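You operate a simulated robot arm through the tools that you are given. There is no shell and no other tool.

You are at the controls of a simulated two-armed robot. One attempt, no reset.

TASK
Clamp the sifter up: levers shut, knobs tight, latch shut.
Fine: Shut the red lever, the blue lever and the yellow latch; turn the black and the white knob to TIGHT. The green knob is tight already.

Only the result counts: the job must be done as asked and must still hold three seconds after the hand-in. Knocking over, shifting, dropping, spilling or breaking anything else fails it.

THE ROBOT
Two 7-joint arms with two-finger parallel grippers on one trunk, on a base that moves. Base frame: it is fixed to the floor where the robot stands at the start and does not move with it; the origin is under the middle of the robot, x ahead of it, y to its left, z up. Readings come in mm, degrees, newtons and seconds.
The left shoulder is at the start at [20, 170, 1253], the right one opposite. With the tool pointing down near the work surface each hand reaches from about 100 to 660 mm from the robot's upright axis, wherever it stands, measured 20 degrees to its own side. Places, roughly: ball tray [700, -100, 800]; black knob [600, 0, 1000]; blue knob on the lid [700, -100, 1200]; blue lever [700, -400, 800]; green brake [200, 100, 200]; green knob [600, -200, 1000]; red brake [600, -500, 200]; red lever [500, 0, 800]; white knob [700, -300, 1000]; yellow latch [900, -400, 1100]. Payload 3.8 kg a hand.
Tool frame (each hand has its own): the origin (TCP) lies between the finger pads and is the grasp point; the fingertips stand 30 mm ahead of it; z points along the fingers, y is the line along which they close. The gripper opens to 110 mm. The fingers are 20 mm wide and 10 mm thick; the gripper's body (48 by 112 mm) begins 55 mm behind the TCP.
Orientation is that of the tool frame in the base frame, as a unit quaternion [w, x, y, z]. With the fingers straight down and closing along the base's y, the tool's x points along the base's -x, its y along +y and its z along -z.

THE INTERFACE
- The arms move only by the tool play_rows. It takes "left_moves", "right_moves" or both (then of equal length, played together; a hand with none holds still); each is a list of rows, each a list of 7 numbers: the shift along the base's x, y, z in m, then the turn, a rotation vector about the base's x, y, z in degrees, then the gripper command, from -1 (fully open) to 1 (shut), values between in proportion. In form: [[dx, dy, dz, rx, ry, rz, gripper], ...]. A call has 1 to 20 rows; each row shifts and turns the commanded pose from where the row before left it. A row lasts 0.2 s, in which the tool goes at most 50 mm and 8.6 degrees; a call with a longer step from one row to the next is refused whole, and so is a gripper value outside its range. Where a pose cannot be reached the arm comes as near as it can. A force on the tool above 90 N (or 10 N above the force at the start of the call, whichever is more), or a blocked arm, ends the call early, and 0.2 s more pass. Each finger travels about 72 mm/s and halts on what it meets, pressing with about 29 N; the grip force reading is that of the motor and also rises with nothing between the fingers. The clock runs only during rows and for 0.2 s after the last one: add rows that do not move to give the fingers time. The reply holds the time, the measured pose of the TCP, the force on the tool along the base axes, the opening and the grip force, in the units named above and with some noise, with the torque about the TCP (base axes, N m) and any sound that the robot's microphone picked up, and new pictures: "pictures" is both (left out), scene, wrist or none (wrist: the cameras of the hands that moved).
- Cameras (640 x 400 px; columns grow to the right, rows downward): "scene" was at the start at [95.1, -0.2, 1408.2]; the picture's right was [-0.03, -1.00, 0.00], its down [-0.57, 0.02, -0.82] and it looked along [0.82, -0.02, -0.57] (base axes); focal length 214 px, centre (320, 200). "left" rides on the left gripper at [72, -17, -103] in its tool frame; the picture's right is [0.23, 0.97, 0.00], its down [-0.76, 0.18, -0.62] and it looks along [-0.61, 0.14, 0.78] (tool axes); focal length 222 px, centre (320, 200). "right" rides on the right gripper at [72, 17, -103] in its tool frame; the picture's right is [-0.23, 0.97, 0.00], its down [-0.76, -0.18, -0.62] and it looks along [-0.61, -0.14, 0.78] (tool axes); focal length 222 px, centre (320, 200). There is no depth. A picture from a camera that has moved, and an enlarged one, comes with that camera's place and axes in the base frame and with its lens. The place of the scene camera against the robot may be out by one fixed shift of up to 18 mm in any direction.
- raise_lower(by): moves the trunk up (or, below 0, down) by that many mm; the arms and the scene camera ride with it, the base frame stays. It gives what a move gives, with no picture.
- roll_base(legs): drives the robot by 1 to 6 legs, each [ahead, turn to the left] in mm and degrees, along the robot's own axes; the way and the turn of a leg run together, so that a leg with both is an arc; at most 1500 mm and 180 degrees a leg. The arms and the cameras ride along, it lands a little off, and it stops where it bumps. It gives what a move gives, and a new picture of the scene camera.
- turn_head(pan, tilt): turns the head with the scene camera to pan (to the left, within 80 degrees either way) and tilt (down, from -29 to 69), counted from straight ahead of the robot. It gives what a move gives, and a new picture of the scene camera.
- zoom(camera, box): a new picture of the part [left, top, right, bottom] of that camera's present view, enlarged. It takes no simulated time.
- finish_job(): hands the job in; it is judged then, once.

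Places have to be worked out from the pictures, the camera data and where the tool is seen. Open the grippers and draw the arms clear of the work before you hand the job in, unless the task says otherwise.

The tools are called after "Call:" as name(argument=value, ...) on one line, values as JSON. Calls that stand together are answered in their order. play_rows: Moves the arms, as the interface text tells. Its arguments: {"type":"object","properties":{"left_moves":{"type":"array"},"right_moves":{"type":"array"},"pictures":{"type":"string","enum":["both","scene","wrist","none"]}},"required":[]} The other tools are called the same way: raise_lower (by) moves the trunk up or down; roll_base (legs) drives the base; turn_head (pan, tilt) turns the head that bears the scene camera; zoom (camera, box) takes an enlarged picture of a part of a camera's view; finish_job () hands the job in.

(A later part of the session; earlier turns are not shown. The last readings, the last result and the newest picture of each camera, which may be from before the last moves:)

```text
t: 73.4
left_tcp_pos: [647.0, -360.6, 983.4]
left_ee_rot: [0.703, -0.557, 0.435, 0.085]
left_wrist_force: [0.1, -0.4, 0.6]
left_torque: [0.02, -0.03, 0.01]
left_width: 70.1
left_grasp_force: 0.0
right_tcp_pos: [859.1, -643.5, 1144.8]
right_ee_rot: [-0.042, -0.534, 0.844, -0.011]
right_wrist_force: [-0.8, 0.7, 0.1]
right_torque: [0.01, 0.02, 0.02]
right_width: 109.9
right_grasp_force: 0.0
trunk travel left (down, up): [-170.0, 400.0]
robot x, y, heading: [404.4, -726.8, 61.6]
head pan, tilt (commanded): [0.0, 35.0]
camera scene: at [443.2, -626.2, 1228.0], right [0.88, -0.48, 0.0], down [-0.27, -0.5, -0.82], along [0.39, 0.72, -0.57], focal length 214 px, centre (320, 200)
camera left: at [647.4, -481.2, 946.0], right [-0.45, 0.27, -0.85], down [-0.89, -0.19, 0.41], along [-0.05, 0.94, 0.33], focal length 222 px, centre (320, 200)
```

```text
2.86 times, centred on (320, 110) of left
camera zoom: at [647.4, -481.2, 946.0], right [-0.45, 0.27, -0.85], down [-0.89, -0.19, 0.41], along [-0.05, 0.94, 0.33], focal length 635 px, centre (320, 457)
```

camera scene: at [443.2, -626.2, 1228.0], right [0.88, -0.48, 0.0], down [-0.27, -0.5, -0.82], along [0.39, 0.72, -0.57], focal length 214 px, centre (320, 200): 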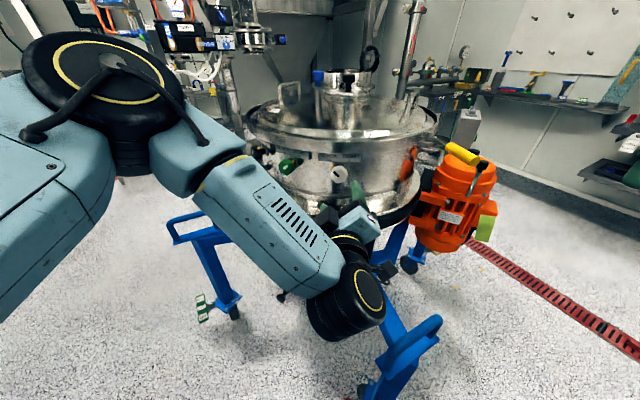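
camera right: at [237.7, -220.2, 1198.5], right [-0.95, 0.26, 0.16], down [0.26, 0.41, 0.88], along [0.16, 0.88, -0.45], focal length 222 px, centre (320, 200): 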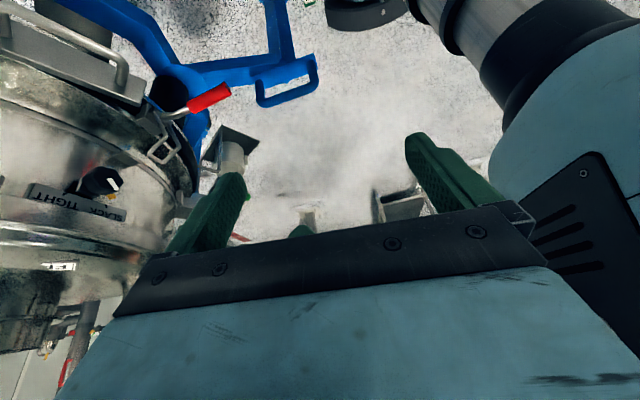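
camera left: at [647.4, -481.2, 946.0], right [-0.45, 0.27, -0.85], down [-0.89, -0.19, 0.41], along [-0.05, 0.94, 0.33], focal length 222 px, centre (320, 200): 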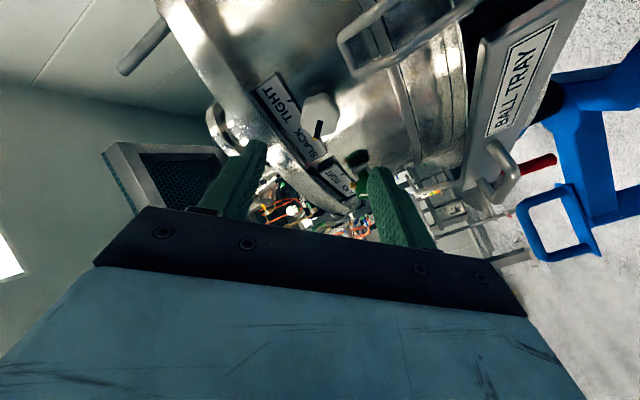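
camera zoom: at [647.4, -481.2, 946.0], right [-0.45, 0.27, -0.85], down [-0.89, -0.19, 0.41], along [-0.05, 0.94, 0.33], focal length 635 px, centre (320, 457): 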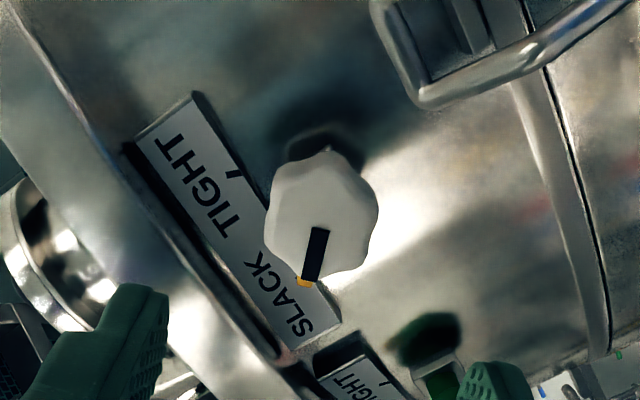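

The tool axis passes within ~2 mm of the knob centre. I advance 100 mm with fingers at 55 mm.

Call:
play_rows(left_moves=[[0.0129, 0.0214, 0.0005, 0, 0, 0, 0], [0.0129, 0.0214, 0.0005, 0, 0, 0, 0], [0.0129, 0.0214, 0.0005, 0, 0, 0, 0], [0.0129, 0.0214, 0.0005, 0, 0, 0, 0]], pictures="wrist")

Call:
zoom(camera="left", box=[200, 80, 440, 240])

```text
t: 74.4
left_tcp_pos: [697.0, -274.5, 989.2]
left_ee_rot: [0.702, -0.558, 0.435, 0.086]
left_wrist_force: [0.0, -0.6, 0.2]
left_torque: [0.02, -0.01, 0.01]
left_width: 54.9
left_grasp_force: 0.1
right_tcp_pos: [858.4, -644.7, 1145.0]
right_ee_rot: [-0.041, -0.535, 0.844, -0.012]
right_wrist_force: [0.6, 1.0, 0.3]
right_torque: [-0.02, 0.0, 0.04]
right_width: 109.7
right_grasp_force: 0.1
trunk travel left (down, up): [-170.0, 400.0]
robot x, y, heading: [405.4, -726.5, 61.6]
head pan, tilt (commanded): [0.0, 35.0]
camera left: at [698.0, -396.0, 950.0], right [-0.45, 0.27, -0.85], down [-0.89, -0.19, 0.41], along [-0.05, 0.94, 0.33], focal length 222 px, centre (320, 200)
```

left: 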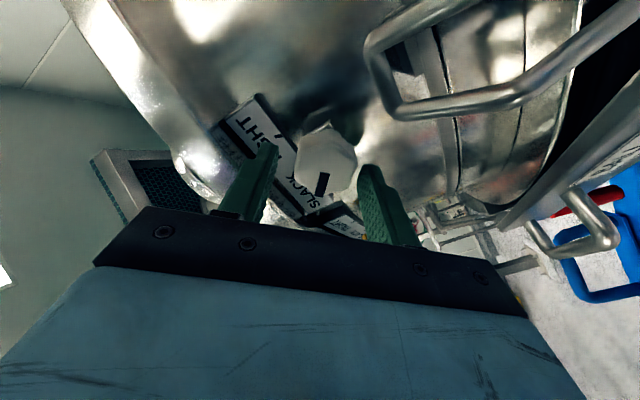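

```text
2.50 times, centred on (320, 160) of left
camera zoom: at [698.0, -396.0, 950.0], right [-0.45, 0.27, -0.85], down [-0.89, -0.19, 0.41], along [-0.05, 0.94, 0.33], focal length 555 px, centre (320, 300)
```

zoom: 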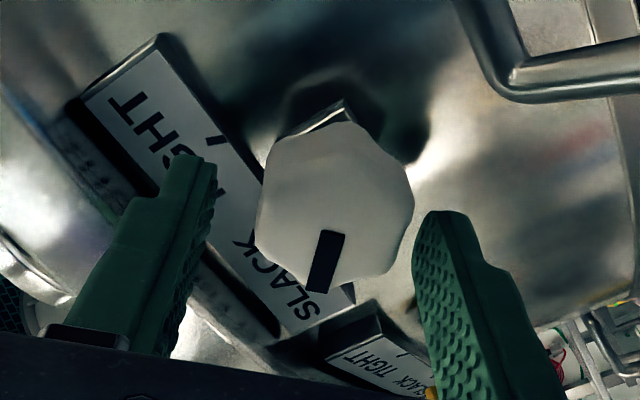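

Offset of ~3 mm to the left and 1 mm down remains. I correct, advance 13 mm, and close gently.

Call:
play_rows(left_moves=[[-0.0015, 0.0009, -0.0005, 0, 0, 0, 0], [0.0018, 0.0065, -0.0005, 0, 0, 0, 0], [0.0034, 0.0056, 0, 0, 0, 0, 0], [0, 0, 0, 0, 0, 0, 0.3], [0, 0, 0, 0, 0, 0, 1], [0, 0, 0, 0, 0, 0, 1]], pictures="wrist")

Call:
zoom(camera="left", box=[200, 80, 440, 240])

```text
t: 75.8
left_tcp_pos: [698.0, -264.4, 983.7]
left_ee_rot: [0.699, -0.56, 0.437, 0.087]
left_wrist_force: [-26.0, -17.7, -20.7]
left_torque: [-0.75, 0.66, 1.13]
left_width: 48.2
left_grasp_force: 29.1
right_tcp_pos: [855.5, -645.4, 1145.3]
right_ee_rot: [-0.041, -0.535, 0.844, -0.011]
right_wrist_force: [1.0, 1.0, -0.7]
right_torque: [0.02, 0.02, -0.02]
right_width: 110.0
right_grasp_force: 0.0
trunk travel left (down, up): [-170.0, 400.0]
robot x, y, heading: [407.4, -725.0, 61.5]
head pan, tilt (commanded): [0.0, 35.0]
camera left: at [699.3, -384.9, 946.5], right [-0.46, 0.27, -0.85], down [-0.89, -0.19, 0.42], along [-0.05, 0.95, 0.32], focal length 222 px, centre (320, 200)
```

left: 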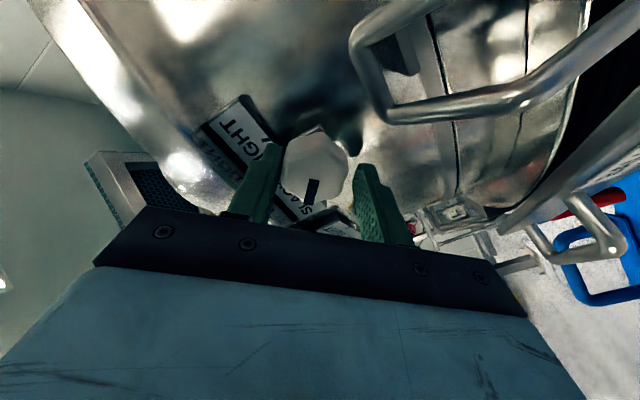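

```text
2.50 times, centred on (320, 160) of left
camera zoom: at [699.3, -384.9, 946.5], right [-0.46, 0.27, -0.85], down [-0.89, -0.19, 0.42], along [-0.05, 0.95, 0.32], focal length 555 px, centre (320, 300)
```

zoom: 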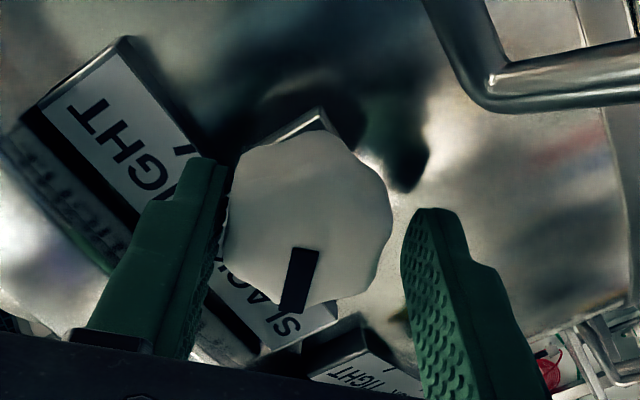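

There's an unexpected reaction (−26,−18,−21 N) and the grip is off-centre. I reopen to see whether it vanishes.

Call:
play_rows(left_moves=[[0, 0, 0, 0, 0, 0, 0], [0, 0, 0, 0, 0, 0, 0]], pictures="wrist")

Call:
zoom(camera="left", box=[200, 80, 440, 240])

```text
t: 76.4
left_tcp_pos: [700.7, -264.2, 988.6]
left_ee_rot: [0.702, -0.557, 0.436, 0.085]
left_wrist_force: [-16.1, -20.1, -10.1]
left_torque: [-0.85, 0.34, 0.61]
left_width: 59.1
left_grasp_force: 4.3
right_tcp_pos: [855.5, -646.5, 1146.1]
right_ee_rot: [-0.04, -0.534, 0.844, -0.011]
right_wrist_force: [-0.7, 0.3, -0.3]
right_torque: [0.01, 0.01, 0.0]
right_width: 109.8
right_grasp_force: 0.1
trunk travel left (down, up): [-170.0, 400.0]
robot x, y, heading: [405.8, -724.2, 61.4]
head pan, tilt (commanded): [0.0, 35.0]
camera left: at [701.4, -386.3, 949.2], right [-0.45, 0.27, -0.85], down [-0.89, -0.19, 0.41], along [-0.05, 0.94, 0.33], focal length 222 px, centre (320, 200)
```

left: 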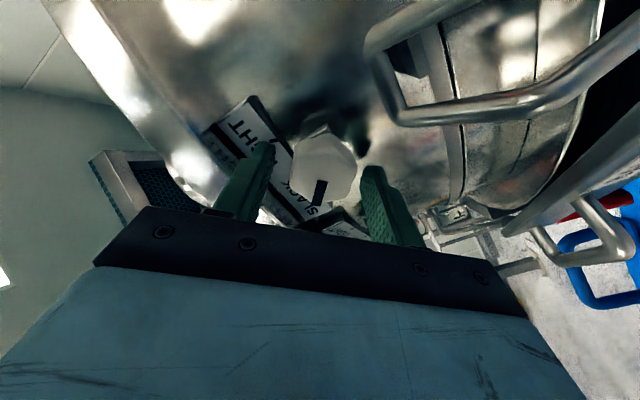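

```text
2.50 times, centred on (320, 160) of left
camera zoom: at [701.4, -386.3, 949.2], right [-0.45, 0.27, -0.85], down [-0.89, -0.19, 0.41], along [-0.05, 0.94, 0.33], focal length 555 px, centre (320, 300)
```

zoom: 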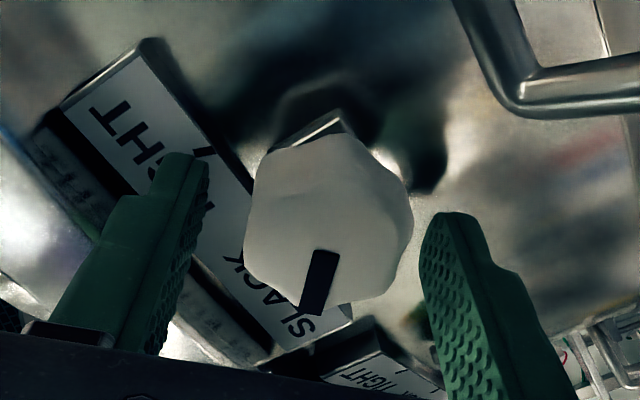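

Analysis of force and torque puts the contact at the lower finger's tip: likely the square block behind the knob. I back off 9 mm so the fingertips only overlap the knob itself.

Call:
play_rows(left_moves=[[-0.0046, -0.0077, 0, 0, 0, 0, 0], [0, 0, 0, 0, 0, 0, 0]], pictures="wrist")

Call:
zoom(camera="left", box=[200, 80, 440, 240])

```text
t: 77.0
left_tcp_pos: [698.1, -268.8, 987.9]
left_ee_rot: [0.703, -0.556, 0.434, 0.085]
left_wrist_force: [-0.2, 1.5, -0.4]
left_torque: [-0.01, 0.0, 0.0]
left_width: 54.9
left_grasp_force: 0.0
right_tcp_pos: [858.6, -643.7, 1144.6]
right_ee_rot: [-0.041, -0.534, 0.844, -0.012]
right_wrist_force: [0.2, -0.4, -0.1]
right_torque: [-0.03, 0.0, 0.01]
right_width: 110.1
right_grasp_force: 0.0
trunk travel left (down, up): [-170.0, 400.0]
robot x, y, heading: [404.2, -726.1, 61.2]
head pan, tilt (commanded): [0.0, 35.0]
camera left: at [698.2, -389.8, 949.5], right [-0.45, 0.27, -0.85], down [-0.89, -0.19, 0.41], along [-0.05, 0.94, 0.33], focal length 222 px, centre (320, 200)
```

left: 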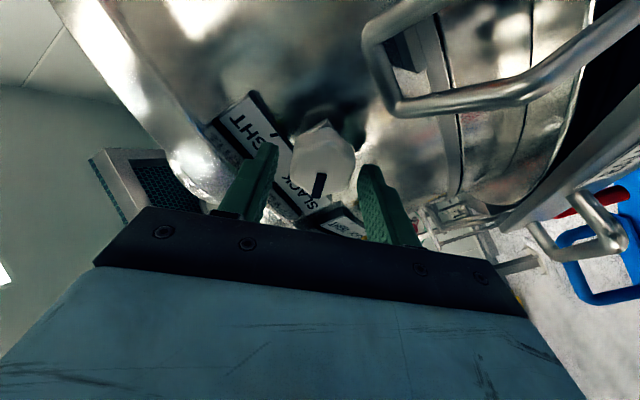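

```text
2.50 times, centred on (320, 160) of left
camera zoom: at [698.2, -389.8, 949.5], right [-0.45, 0.27, -0.85], down [-0.89, -0.19, 0.41], along [-0.05, 0.94, 0.33], focal length 555 px, centre (320, 300)
```

zoom: 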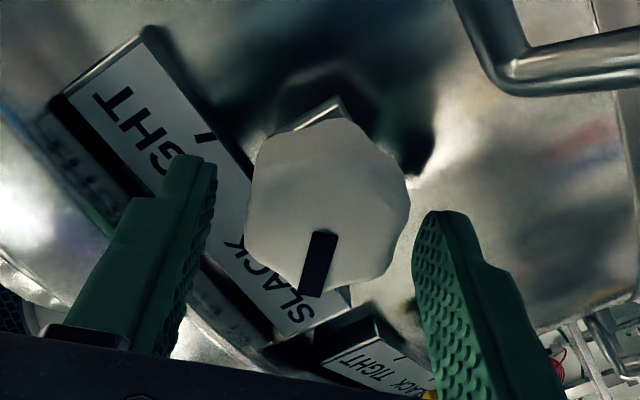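

Contact gone; knob centred with its face 17 mm ahead of the TCP. I close on it.

Call:
play_rows(left_moves=[[0, 0, 0, 0, 0, 0, 0.2], [0, 0, 0, 0, 0, 0, 1], [0, 0, 0, 0, 0, 0, 1]], pictures="wrist")

Call:
zoom(camera="left", box=[200, 80, 440, 240])

```text
t: 77.8
left_tcp_pos: [696.6, -270.7, 989.2]
left_ee_rot: [0.703, -0.557, 0.434, 0.086]
left_wrist_force: [3.4, 2.1, 5.8]
left_torque: [0.47, -0.34, -0.57]
left_width: 38.6
left_grasp_force: 29.5
right_tcp_pos: [859.3, -644.1, 1144.8]
right_ee_rot: [-0.04, -0.534, 0.844, -0.011]
right_wrist_force: [0.2, 0.2, -0.5]
right_torque: [0.03, 0.01, 0.02]
right_width: 109.7
right_grasp_force: 0.1
trunk travel left (down, up): [-170.0, 400.0]
robot x, y, heading: [403.6, -730.0, 61.5]
head pan, tilt (commanded): [0.0, 35.0]
camera left: at [698.1, -390.9, 949.4], right [-0.45, 0.27, -0.85], down [-0.89, -0.19, 0.41], along [-0.05, 0.94, 0.33], focal length 222 px, centre (320, 200)
```

left: 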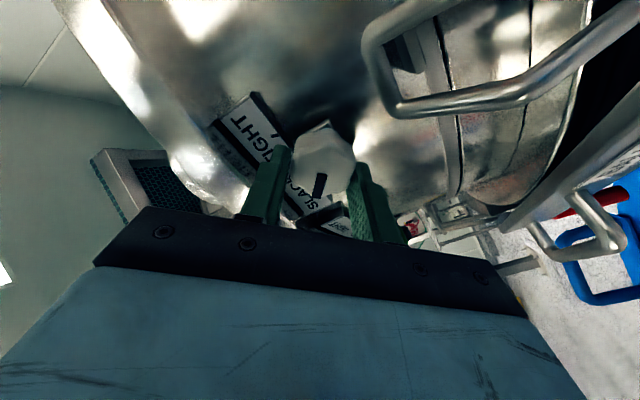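

```text
2.50 times, centred on (320, 160) of left
camera zoom: at [698.1, -390.9, 949.4], right [-0.45, 0.27, -0.85], down [-0.89, -0.19, 0.41], along [-0.05, 0.94, 0.33], focal length 555 px, centre (320, 300)
```

zoom: 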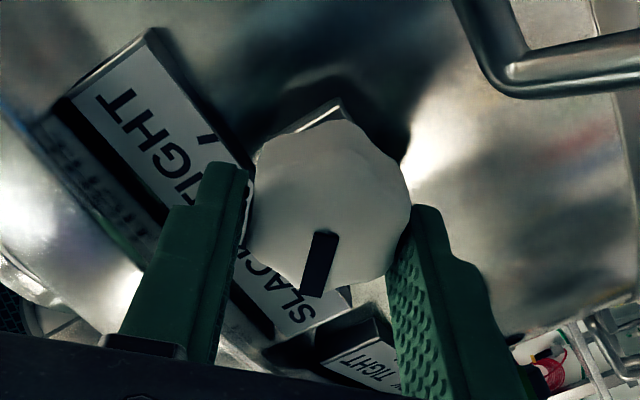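

Gripped at 38.6 mm. I turn clockwise slowly, 24° first.

Call:
play_rows(left_moves=[[0, 0, 0, 2.06, 3.43, 0, 1], [0, 0, 0, 2.06, 3.43, 0, 1], [0, 0, 0, 2.06, 3.43, 0, 1], [0, 0, 0, 2.06, 3.43, 0, 1], [0, 0, 0, 2.06, 3.43, 0, 1], [0, 0, 0, 2.06, 3.43, 0, 1]], pictures="wrist")

Call:
zoom(camera="left", box=[200, 80, 440, 240])

```text
t: 79.2
left_tcp_pos: [699.4, -270.5, 990.3]
left_ee_rot: [0.672, -0.45, 0.542, 0.23]
left_wrist_force: [18.5, 0.6, 19.4]
left_torque: [0.57, -0.53, -0.39]
left_width: 38.9
left_grasp_force: 28.9
right_tcp_pos: [858.9, -645.7, 1144.1]
right_ee_rot: [-0.04, -0.534, 0.844, -0.01]
right_wrist_force: [-0.4, 0.5, -0.3]
right_torque: [0.02, 0.01, -0.02]
right_width: 109.9
right_grasp_force: 0.2
trunk travel left (down, up): [-170.0, 400.0]
robot x, y, heading: [408.3, -726.2, 61.7]
head pan, tilt (commanded): [0.0, 35.0]
camera left: at [681.2, -380.7, 928.0], right [-0.71, 0.43, -0.56], down [-0.7, -0.31, 0.64], along [0.11, 0.85, 0.52], focal length 222 px, centre (320, 200)
```

left: 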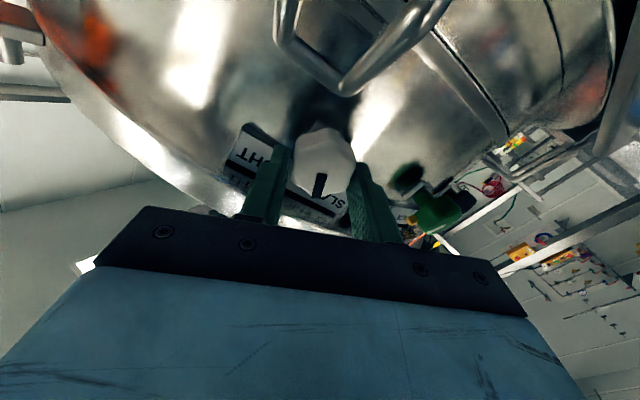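

```text
2.50 times, centred on (320, 160) of left
camera zoom: at [681.2, -380.7, 928.0], right [-0.71, 0.43, -0.56], down [-0.7, -0.31, 0.64], along [0.11, 0.85, 0.52], focal length 555 px, centre (320, 300)
```

zoom: 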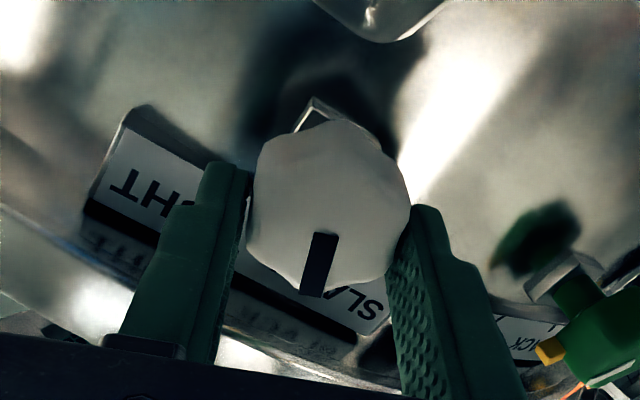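

The knob follows (bar fixed in the gripper), but a side force (~27 N) builds. I release to re-centre rather than let it creep off.

Call:
play_rows(left_moves=[[0, 0, 0, 0, 0, 0, 0.2], [0, 0, 0, 0, 0, 0, 0], [0, 0, 0, 0, 0, 0, 0]], pictures="wrist")

Call:
zoom(camera="left", box=[200, 80, 440, 240])

```text
t: 80.0
left_tcp_pos: [695.8, -269.3, 986.7]
left_ee_rot: [0.668, -0.455, 0.542, 0.231]
left_wrist_force: [-0.2, 0.5, 0.7]
left_torque: [-0.01, -0.02, -0.06]
left_width: 55.1
left_grasp_force: 0.1
right_tcp_pos: [856.9, -644.2, 1144.6]
right_ee_rot: [-0.041, -0.534, 0.844, -0.012]
right_wrist_force: [-0.7, -1.0, 0.3]
right_torque: [0.0, 0.0, 0.01]
right_width: 110.1
right_grasp_force: 0.2
trunk travel left (down, up): [-170.0, 400.0]
robot x, y, heading: [404.4, -721.6, 61.4]
head pan, tilt (commanded): [0.0, 35.0]
camera left: at [678.7, -379.5, 926.0], right [-0.71, 0.43, -0.56], down [-0.7, -0.31, 0.65], along [0.1, 0.85, 0.51], focal length 222 px, centre (320, 200)
```

left: 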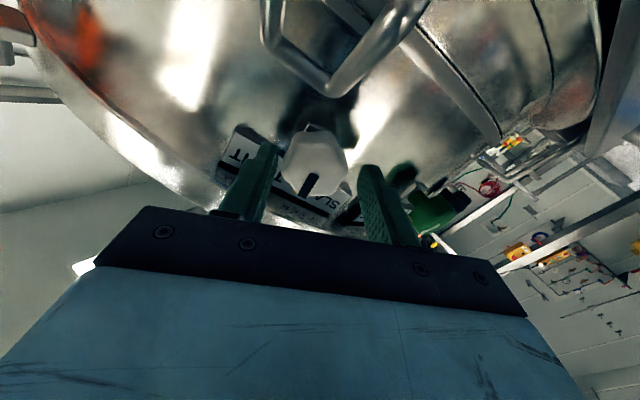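

```text
2.50 times, centred on (320, 160) of left
camera zoom: at [678.7, -379.5, 926.0], right [-0.71, 0.43, -0.56], down [-0.7, -0.31, 0.65], along [0.1, 0.85, 0.51], focal length 555 px, centre (320, 300)
```

zoom: 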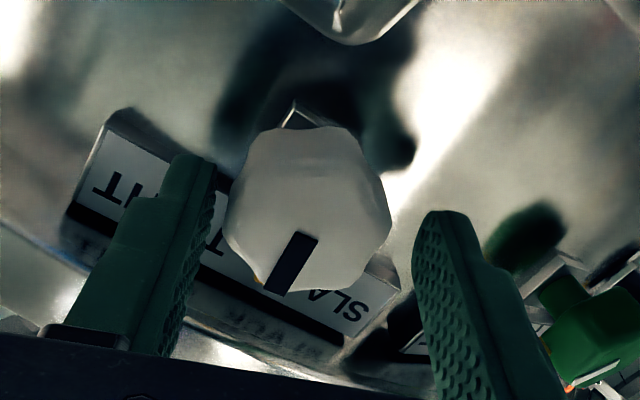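

K is ~4 mm up and 2 mm right of the hand axis. I re-centre, close and turn a further 24° with slight compensation.

Call:
play_rows(left_moves=[[0.0015, -0.0009, 0.0038, 0, 0, 0, 0], [0, 0, 0, 0, 0, 0, 0.2], [0, 0, 0, 0, 0, 0, 1], [0, 0, 0, 0, 0, 0, 1], [0.0002, -0.0001, 0.0004, 2.06, 3.43, 0, 1], [0.0002, -0.0001, 0.0004, 2.06, 3.43, 0, 1], [0.0002, -0.0001, 0.0004, 2.06, 3.43, 0, 1], [0.0002, -0.0001, 0.0004, 2.06, 3.43, 0, 1], [0.0002, -0.0001, 0.0004, 2.06, 3.43, 0, 1], [0.0002, -0.0001, 0.0004, 2.06, 3.43, 0, 1]], pictures="wrist")

Call:
zoom(camera="left", box=[200, 80, 440, 240])

```text
t: 82.2
left_tcp_pos: [701.4, -273.3, 991.6]
left_ee_rot: [0.605, -0.331, 0.627, 0.363]
left_wrist_force: [10.9, -5.7, 0.4]
left_torque: [0.22, -0.24, -0.78]
left_width: 37.3
left_grasp_force: 29.7
right_tcp_pos: [860.0, -643.5, 1144.7]
right_ee_rot: [-0.042, -0.534, 0.844, -0.011]
right_wrist_force: [-0.2, -0.4, -0.9]
right_torque: [-0.01, 0.0, -0.03]
right_width: 110.0
right_grasp_force: 0.2
trunk travel left (down, up): [-170.0, 400.0]
robot x, y, heading: [406.0, -722.2, 61.4]
head pan, tilt (commanded): [0.0, 35.0]
camera left: at [658.7, -368.0, 919.4], right [-0.84, 0.51, -0.17], down [-0.44, -0.46, 0.77], along [0.31, 0.73, 0.61], focal length 222 px, centre (320, 200)
```

left: 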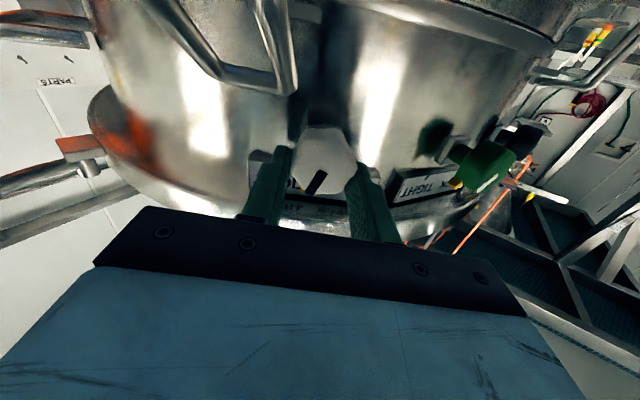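

```text
2.50 times, centred on (320, 160) of left
camera zoom: at [658.7, -368.0, 919.4], right [-0.84, 0.51, -0.17], down [-0.44, -0.46, 0.77], along [0.31, 0.73, 0.61], focal length 555 px, centre (320, 300)
```

zoom: 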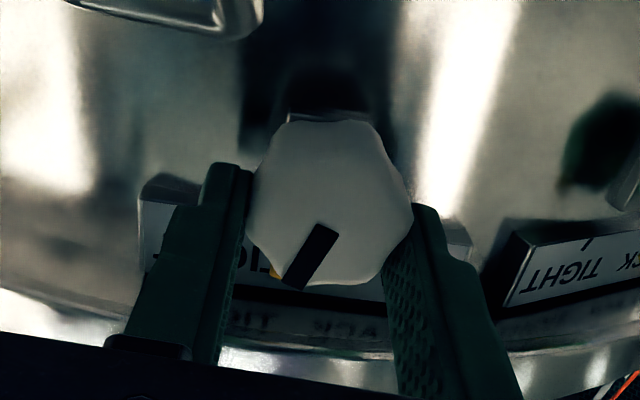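

Force stays low (12 N); index is ~15° toward TIGHT. I continue turning 28° more.

Call:
play_rows(left_moves=[[0.0008, -0.0005, 0, 2.06, 3.43, 0, 1], [0.0004, -0.0003, 0, 2.06, 3.43, 0, 1], [0.0004, -0.0003, 0, 2.06, 3.43, 0, 1], [0.0004, -0.0003, 0, 2.06, 3.43, 0, 1], [0.0004, -0.0003, 0, 2.06, 3.43, 0, 1], [0.0004, -0.0003, 0, 2.06, 3.43, 0, 1], [0.0004, -0.0003, 0, 2.06, 3.43, 0, 1]], pictures="wrist")

Call:
zoom(camera="left", box=[200, 80, 440, 240])

```text
t: 83.8
left_tcp_pos: [705.0, -274.9, 989.8]
left_ee_rot: [0.499, -0.17, 0.689, 0.498]
left_wrist_force: [11.5, -8.7, 0.4]
left_torque: [-0.8, -0.12, -0.65]
left_width: 37.3
left_grasp_force: 28.7
right_tcp_pos: [861.0, -643.8, 1143.6]
right_ee_rot: [-0.042, -0.534, 0.844, -0.011]
right_wrist_force: [0.3, -0.9, 0.2]
right_torque: [0.02, 0.02, -0.02]
right_width: 110.1
right_grasp_force: 0.1
trunk travel left (down, up): [-170.0, 400.0]
robot x, y, heading: [405.3, -725.1, 61.0]
head pan, tilt (commanded): [0.0, 35.0]
camera left: at [631.6, -351.6, 922.0], right [-0.81, 0.49, 0.31], down [-0.11, -0.65, 0.75], along [0.57, 0.57, 0.59], focal length 222 px, centre (320, 200)
```

left: 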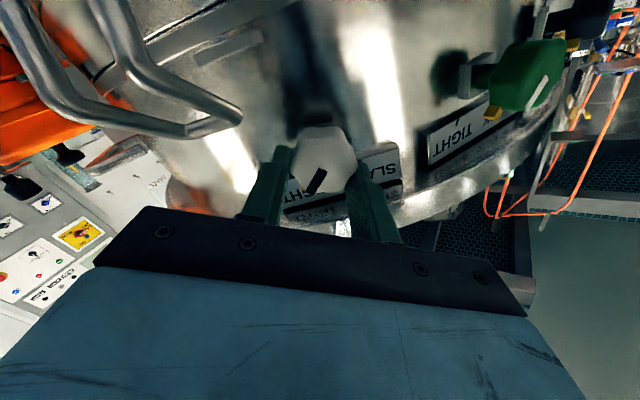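

```text
2.50 times, centred on (320, 160) of left
camera zoom: at [631.6, -351.6, 922.0], right [-0.81, 0.49, 0.31], down [-0.11, -0.65, 0.75], along [0.57, 0.57, 0.59], focal length 555 px, centre (320, 300)
```

zoom: 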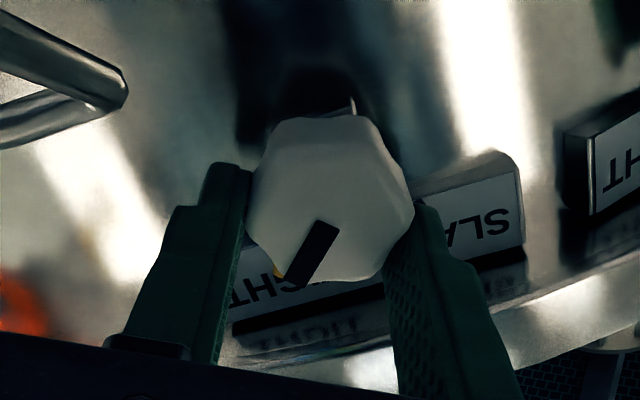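

Index now ≈45° at TIGHT. I turn 8° more to make sure it is against its stop.

Call:
play_rows(left_moves=[[0.0003, -0.0002, 0, 2.06, 3.43, 0, 1], [0.0003, -0.0002, 0, 2.06, 3.43, 0, 1], [0, 0, 0, 0, 0, 0, 1]], pictures="wrist")

Call:
zoom(camera="left", box=[200, 80, 440, 240])

```text
t: 84.6
left_tcp_pos: [706.8, -275.4, 992.8]
left_ee_rot: [0.464, -0.12, 0.699, 0.532]
left_wrist_force: [15.5, -12.3, -13.2]
left_torque: [-0.77, -0.12, -0.85]
left_width: 37.6
left_grasp_force: 29.3
right_tcp_pos: [861.6, -644.2, 1144.5]
right_ee_rot: [-0.042, -0.534, 0.844, -0.011]
right_wrist_force: [0.7, 0.4, -0.4]
right_torque: [-0.02, 0.03, 0.01]
right_width: 109.9
right_grasp_force: 0.1
trunk travel left (down, up): [-170.0, 400.0]
robot x, y, heading: [405.7, -728.7, 61.2]
head pan, tilt (commanded): [0.0, 35.0]
camera left: at [625.4, -347.6, 927.1], right [-0.77, 0.47, 0.44], down [-0.03, -0.71, 0.71], along [0.64, 0.53, 0.56], focal length 222 px, centre (320, 200)
```

left: 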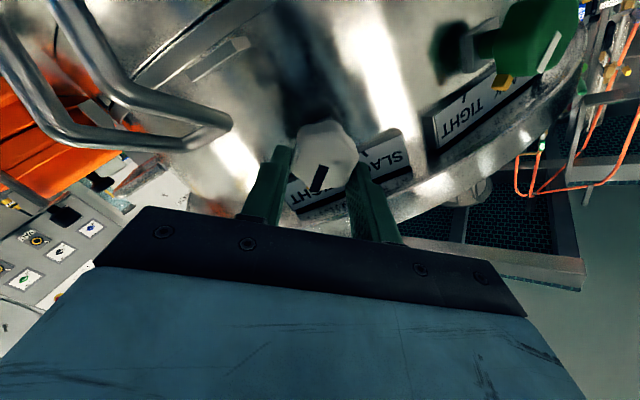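

```text
2.50 times, centred on (320, 160) of left
camera zoom: at [625.4, -347.6, 927.1], right [-0.77, 0.47, 0.44], down [-0.03, -0.71, 0.71], along [0.64, 0.53, 0.56], focal length 555 px, centre (320, 300)
```

zoom: 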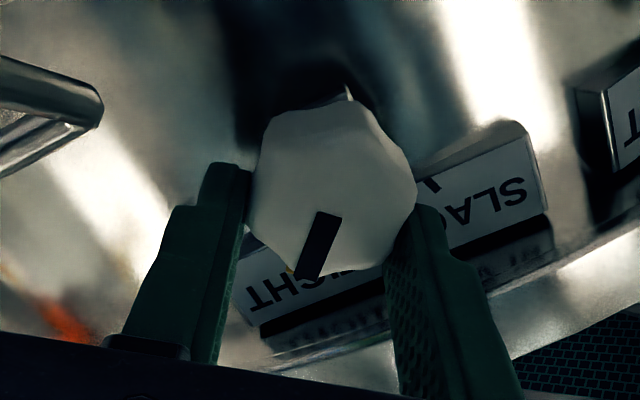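

No further rotation (bar lags the hand): the white knob is at its TIGHT stop. I release, back off and check it.

Call:
play_rows(left_moves=[[0, 0, 0, -1.03, -1.7, 0, 0.3], [0, 0, 0, 0, 0, 0, -0.2], [-0.0129, -0.0214, 0, 0, 0, 0, -0.2], [-0.0129, -0.0214, 0, -2.06, -3.43, 0, -0.2], [-0.0129, -0.0214, 0, -4.12, -6.86, 0, -0.2], [-0.0129, -0.0214, 0, -4.12, -6.86, 0, -0.2], [0, 0, -0.001, -4.12, -6.86, 0, -0.2], [0, 0, -0.001, -4.12, -6.86, 0, -0.2]], pictures="both")

Call:
zoom(camera="left", box=[220, 60, 420, 200])

```text
t: 86.4
left_tcp_pos: [652.3, -360.0, 991.7]
left_ee_rot: [0.613, -0.344, 0.618, 0.352]
left_wrist_force: [0.6, -0.7, -0.8]
left_torque: [-0.02, 0.02, 0.0]
left_width: 66.0
left_grasp_force: 0.2
right_tcp_pos: [858.3, -642.8, 1145.6]
right_ee_rot: [-0.041, -0.534, 0.844, -0.012]
right_wrist_force: [0.9, 0.2, 0.0]
right_torque: [0.01, 0.01, 0.01]
right_width: 109.8
right_grasp_force: 0.0
trunk travel left (down, up): [-170.0, 400.0]
robot x, y, heading: [408.2, -727.1, 61.3]
head pan, tilt (commanded): [0.0, 35.0]
camera scene: at [442.9, -626.3, 1228.1], right [0.88, -0.48, 0.0], down [-0.27, -0.5, -0.82], along [0.39, 0.72, -0.57], focal length 214 px, centre (320, 200)
camera left: at [611.9, -457.3, 919.5], right [-0.84, 0.5, -0.21], down [-0.46, -0.45, 0.76], along [0.29, 0.74, 0.61], focal length 222 px, centre (320, 200)
```

scene: 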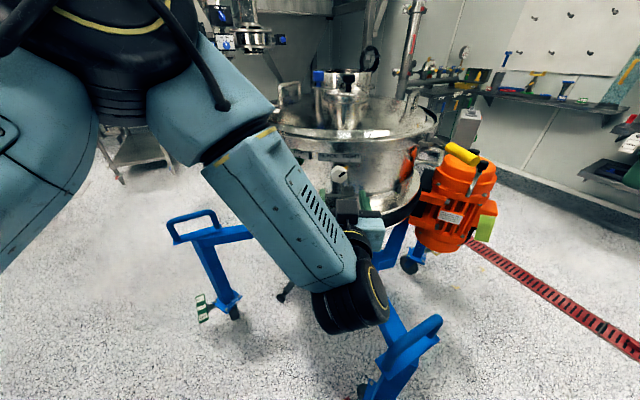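
left: 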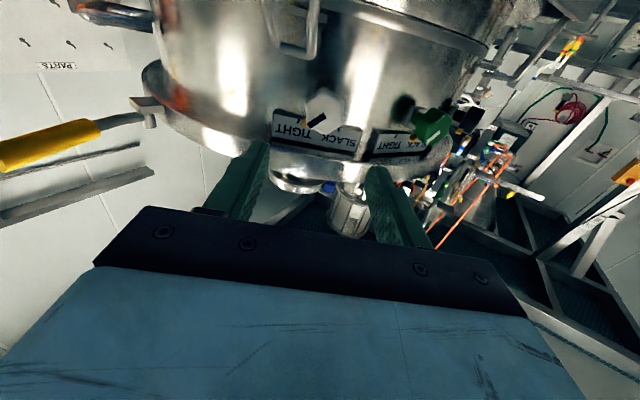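

```text
2.86 times, centred on (320, 130) of left
camera zoom: at [611.9, -457.3, 919.5], right [-0.84, 0.5, -0.21], down [-0.46, -0.45, 0.76], along [0.29, 0.74, 0.61], focal length 635 px, centre (320, 400)
```

zoom: 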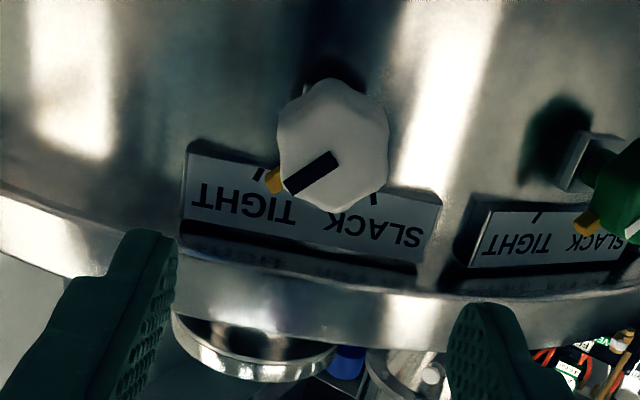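

Both knobs read the same (~42° by this measure, on the TIGHT tick). Now the blue lever with the right hand: first I swing the left hand away to the robot's left.

Call:
play_rows(left_moves=[[-0.025, -0.02, 0.01, 0, 0, 0, -0.2], [-0.035, -0.015, 0.012, 0, 0, 0, -0.2], [-0.042, -0.005, 0.012, 0, 0, 3, -0.2], [-0.042, 0, 0.012, 0, 0, 3, -0.2], [-0.042, 0, 0.012, 0, 0, 3, -0.2], [-0.042, 0, 0.012, 0, 0, 3, -0.2], [-0.042, 0.005, 0.012, 0, 0, 3, -0.2], [-0.042, 0.005, 0.012, 0, 0, 3, -0.2]], pictures="scene")

```text
t: 88.2
left_tcp_pos: [494.5, -378.6, 1072.3]
left_ee_rot: [0.549, -0.437, 0.556, 0.446]
left_wrist_force: [-0.8, 1.0, 0.1]
left_torque: [0.02, 0.01, 0.01]
left_width: 66.0
left_grasp_force: 0.1
left hand out of reach, approached as far as the arm can: row 4, 5, 6, 7, 8
right_tcp_pos: [857.8, -643.0, 1145.5]
right_ee_rot: [-0.041, -0.535, 0.844, -0.012]
right_wrist_force: [0.0, -0.1, 0.8]
right_torque: [0.05, -0.02, 0.0]
right_width: 109.9
right_grasp_force: 0.1
trunk travel left (down, up): [-170.0, 400.0]
robot x, y, heading: [408.1, -723.3, 61.3]
head pan, tilt (commanded): [0.0, 35.0]
camera scene: at [442.7, -626.3, 1228.1], right [0.88, -0.48, 0.0], down [-0.27, -0.5, -0.82], along [0.39, 0.72, -0.57], focal length 214 px, centre (320, 200)
```

scene: 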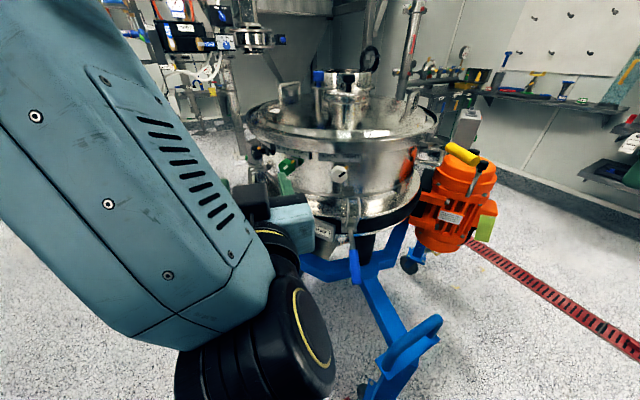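

The left hand is limited in that orientation; I rotate it back toward tool-down while drawing it further left.

Call:
play_rows(left_moves=[[-0.01, -0.01, 0.005, -8, 1.8, 0, -0.2], [-0.01, -0.01, 0.005, -8, 1.8, 0, -0.2], [-0.015, -0.005, 0.005, -8, 1.8, 0, -0.2], [-0.015, 0, 0.005, -8, 1.8, 0, -0.2], [-0.015, 0, 0, -8, 1.8, 0, -0.2], [-0.015, 0, 0, -8, 1.8, 0, -0.2], [-0.015, 0, 0, -8, 1.8, 0, -0.2], [-0.015, 0, 0, -8, 1.8, 0, -0.2], [-0.02, 0, 0, -8, 1.8, 0, -0.2], [-0.02, 0, 0, -8, 1.8, 0, -0.2]], pictures="scene")

```text
t: 90.4
left_tcp_pos: [356.3, -400.5, 1094.9]
left_ee_rot: [0.053, -0.616, 0.785, 0.041]
left_wrist_force: [0.0, 0.6, -0.2]
left_torque: [-0.04, 0.0, -0.01]
left_width: 66.0
left_grasp_force: 0.2
left hand out of reach, approached as far as the arm can: row 1, 3
right_tcp_pos: [857.4, -643.5, 1146.0]
right_ee_rot: [-0.04, -0.534, 0.844, -0.011]
right_wrist_force: [-0.4, -0.6, 0.4]
right_torque: [0.03, -0.04, 0.0]
right_width: 110.0
right_grasp_force: 0.0
trunk travel left (down, up): [-170.0, 400.0]
robot x, y, heading: [405.1, -725.6, 61.2]
head pan, tilt (commanded): [0.0, 35.0]
camera scene: at [442.5, -626.2, 1228.1], right [0.88, -0.48, 0.0], down [-0.27, -0.5, -0.82], along [0.39, 0.72, -0.57], focal length 214 px, centre (320, 200)
```

scene: 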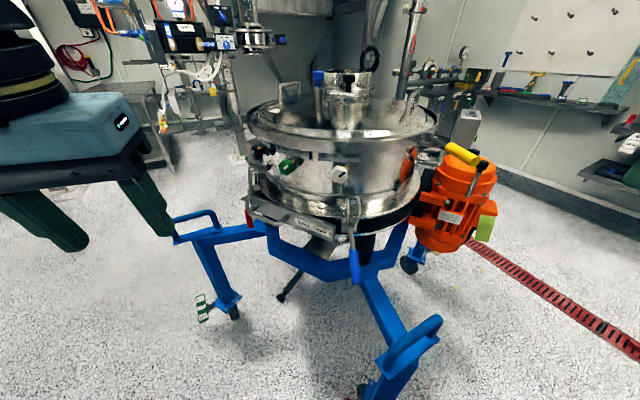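

Clear view now. I enlarge the blue lever and the yellow latch.

Call:
zoom(camera="scene", box=[290, 150, 450, 290])

Call:
zoom(camera="scene", box=[390, 100, 510, 180])

Call:
zoom(camera="scene", box=[230, 130, 360, 240])

```text
2.86 times, centred on (370, 220) of scene
camera zoom: at [442.5, -626.2, 1228.1], right [0.88, -0.48, 0.0], down [-0.27, -0.5, -0.82], along [0.39, 0.72, -0.57], focal length 613 px, centre (177, 143)
```

zoom: 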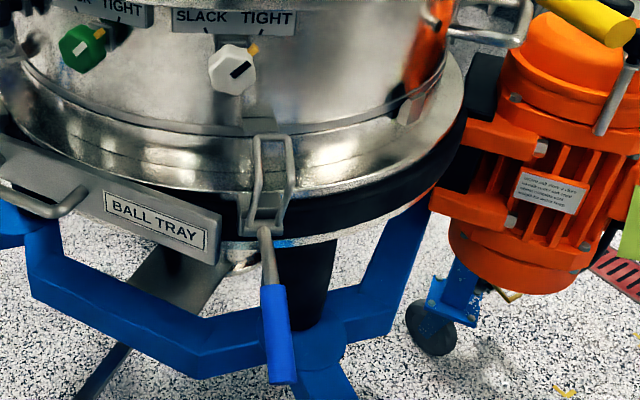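

```text
5.00 times, centred on (450, 140) of scene
camera zoom: at [442.5, -626.2, 1228.1], right [0.88, -0.48, 0.0], down [-0.27, -0.5, -0.82], along [0.39, 0.72, -0.57], focal length 1072 px, centre (-330, 500)
```

zoom: 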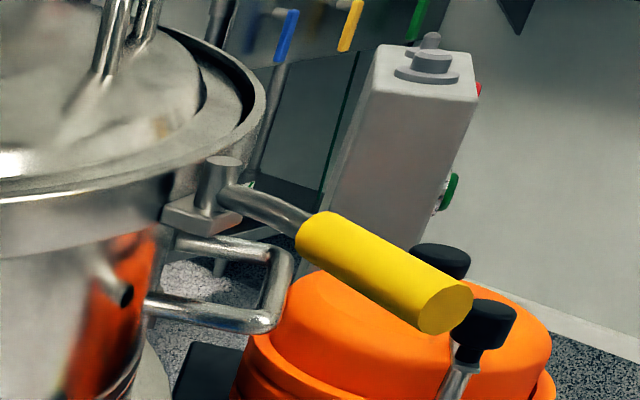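

```text
3.64 times, centred on (295, 185) of scene
camera zoom: at [442.5, -626.2, 1228.1], right [0.88, -0.48, 0.0], down [-0.27, -0.5, -0.82], along [0.39, 0.72, -0.57], focal length 780 px, centre (411, 254)
```

zoom: 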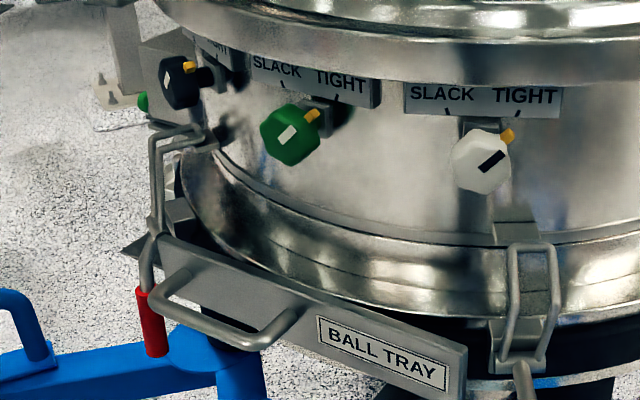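

Blue lever: base ≈[723,-302,835], grip mid ≈[669,-395,838], direction yaw ≈60°. I bring the right hand above the grip (z≈1000), tool down, aligned.

Call:
play_rows(right_moves=[[-0.0236, 0.031, -0.018, 0.46, -0.4, -0.44, -0.1], [-0.0236, 0.031, -0.018, 0.46, -0.4, -0.44, -0.1], [-0.0236, 0.031, -0.018, 0.46, -0.4, -0.44, -0.1], [-0.0236, 0.031, -0.018, 0.46, -0.4, -0.44, -0.1], [-0.0236, 0.031, -0.018, 0.46, -0.4, -0.44, -0.1], [-0.0236, 0.031, -0.018, 0.46, -0.4, -0.44, -0.1], [-0.0236, 0.031, -0.018, 0.46, -0.4, -0.44, -0.1], [-0.0236, 0.031, -0.018, 0.46, -0.4, -0.44, -0.1]], pictures="both")

Call:
zoom(camera="right", box=[180, 0, 500, 200])

```text
t: 92.2
left_tcp_pos: [357.3, -398.9, 1093.5]
left_ee_rot: [0.056, -0.616, 0.784, 0.042]
left_wrist_force: [0.0, 0.3, -0.4]
left_torque: [0.01, -0.01, -0.03]
left_width: 66.2
left_grasp_force: 0.0
right_tcp_pos: [669.2, -392.2, 1003.4]
right_ee_rot: [0.0, -0.508, 0.861, 0.002]
right_wrist_force: [-0.3, -0.2, -0.7]
right_torque: [0.0, -0.01, -0.01]
right_width: 60.2
right_grasp_force: 0.1
trunk travel left (down, up): [-170.0, 400.0]
robot x, y, heading: [402.2, -726.0, 61.6]
head pan, tilt (commanded): [0.0, 35.0]
camera scene: at [442.5, -625.8, 1228.0], right [0.88, -0.48, 0.0], down [-0.27, -0.5, -0.82], along [0.39, 0.72, -0.57], focal length 214 px, centre (320, 200)
camera right: at [619.7, -449.2, 1104.9], right [-0.74, 0.67, 0.0], down [0.53, 0.58, 0.62], along [0.42, 0.47, -0.78], focal length 222 px, centre (320, 200)
```

scene: 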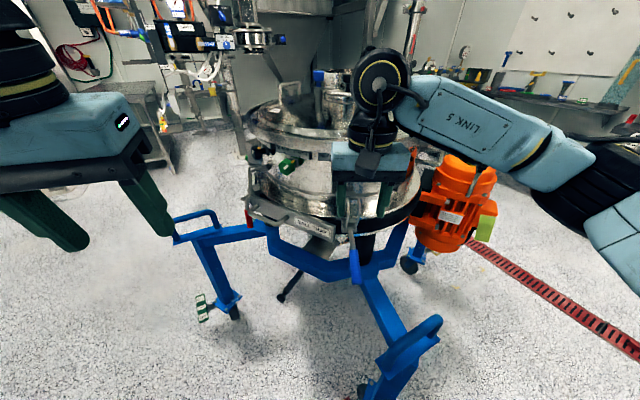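
right: 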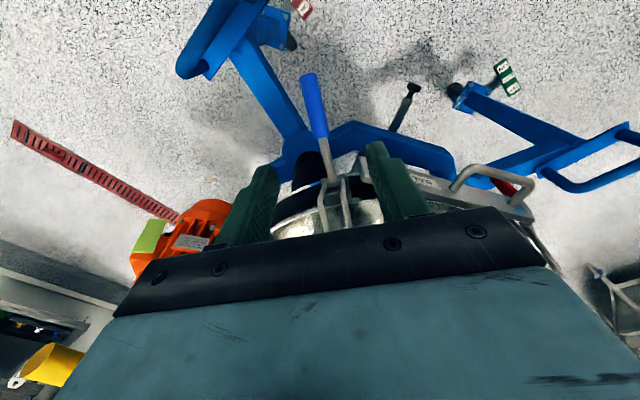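

```text
2.00 times, centred on (340, 100) of right
camera zoom: at [619.7, -449.2, 1104.9], right [-0.74, 0.67, 0.0], down [0.53, 0.58, 0.62], along [0.42, 0.47, -0.78], focal length 444 px, centre (280, 400)
```

zoom: 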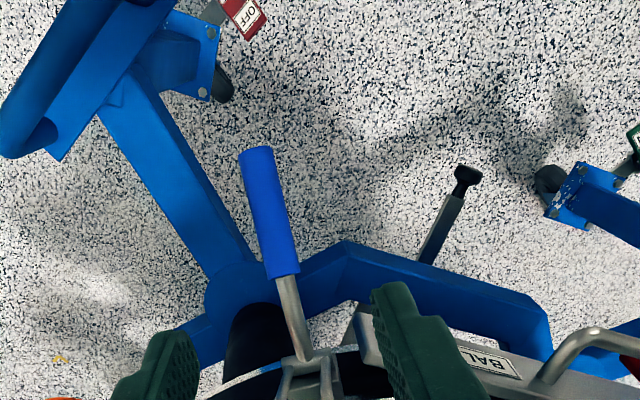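

The lever is precisely located (base [721,-304], tip [659,-421]), but the right elbow would come down on the motor, so I'll use the left hand instead: right hand retreats first, then the left moves above the grip.

Call:
play_rows(right_moves=[[0.0236, -0.031, 0.018, 0, 0, 0, -0.1], [0.0236, -0.031, 0.018, 0, 0, 0, -0.1], [0.0236, -0.031, 0.018, 0, 0, 0, -0.1], [0.0236, -0.031, 0.018, 0, 0, 0, -0.1], [0.0236, -0.031, 0.018, 0, 0, 0, -0.1], [0.0236, -0.031, 0.018, 0, 0, 0, -0.1], [0.0236, -0.031, 0.018, 0, 0, 0, -0.1], [0.0236, -0.031, 0.018, 0, 0, 0, -0.1], [0, 0, 0, 0, 0, 0, -0.1], [0, 0, 0, 0, 0, 0, -0.1], [0, 0, 0, 0, 0, 0, -0.1], [0, 0, 0, 0, 0, 0, -0.1], [0, 0, 0, 0, 0, 0, -0.1], [0, 0, 0, 0, 0, 0, -0.1], [0, 0, 0, 0, 0, 0, -0.1], [0, 0, 0, 0, 0, 0, -0.1]], left_moves=[[0, 0, 0, 0, 0, 0, -0.1], [0, 0, 0, 0, 0, 0, -0.1], [0, 0, 0, 0, 0, 0, -0.1], [0, 0, 0, 0, 0, 0, -0.1], [0, 0, 0, 0, 0, 0, -0.1], [0, 0, 0, 0, 0, 0, -0.1], [0, 0, 0, 0, 0, 0, -0.1], [0, 0, 0, 0, 0, 0, -0.1], [0.0393, 0.0003, -0.0113, -0.96, 0.26, -1.75, -0.1], [0.0393, 0.0003, -0.0113, -0.96, 0.26, -1.75, -0.1], [0.0393, 0.0003, -0.0113, -0.96, 0.26, -1.75, -0.1], [0.0393, 0.0003, -0.0113, -0.96, 0.26, -1.75, -0.1], [0.0393, 0.0003, -0.0113, -0.96, 0.26, -1.75, -0.1], [0.0393, 0.0003, -0.0113, -0.96, 0.26, -1.75, -0.1], [0.0393, 0.0003, -0.0113, -0.96, 0.26, -1.75, -0.1], [0.0393, 0.0003, -0.0113, -0.96, 0.26, -1.75, -0.1]], pictures="both")

```text
t: 95.6
left_tcp_pos: [672.2, -398.4, 1003.7]
left_ee_rot: [0.005, -0.517, 0.856, -0.006]
left_wrist_force: [-0.4, 0.2, -0.5]
left_torque: [0.0, 0.01, -0.01]
left_width: 60.2
left_grasp_force: 0.0
right_tcp_pos: [859.5, -643.9, 1143.0]
right_ee_rot: [-0.001, -0.509, 0.861, 0.003]
right_wrist_force: [0.0, -0.4, -0.9]
right_torque: [0.04, 0.0, 0.04]
right_width: 60.4
right_grasp_force: 0.2
trunk travel left (down, up): [-170.0, 400.0]
robot x, y, heading: [403.0, -721.2, 61.4]
head pan, tilt (commanded): [0.0, 35.0]
camera scene: at [443.6, -626.6, 1228.1], right [0.88, -0.48, 0.0], down [-0.27, -0.5, -0.82], along [0.39, 0.72, -0.57], focal length 214 px, centre (320, 200)
camera right: at [810.6, -700.2, 1246.1], right [-0.74, 0.67, 0.01], down [0.53, 0.58, 0.62], along [0.41, 0.47, -0.78], focal length 222 px, centre (320, 200)
camera left: at [652.7, -469.8, 1107.1], right [-0.97, 0.25, -0.02], down [0.19, 0.76, 0.62], along [0.17, 0.6, -0.78], focal length 222 px, centre (320, 200)
```

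scene: 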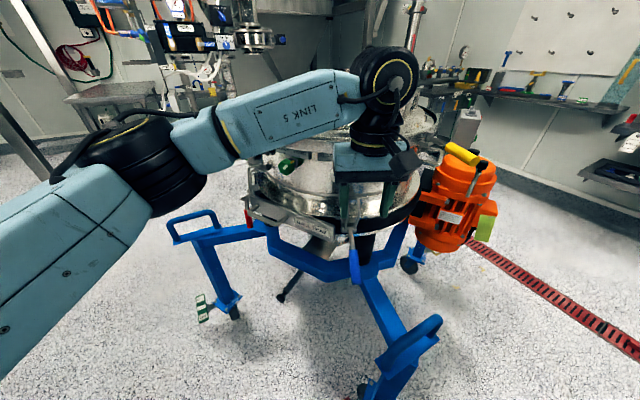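
right: 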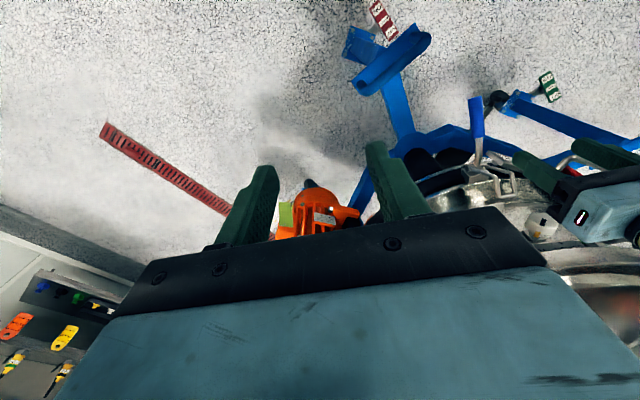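
left: 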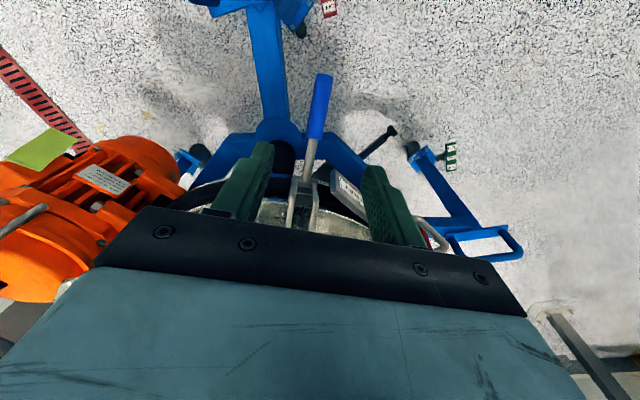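

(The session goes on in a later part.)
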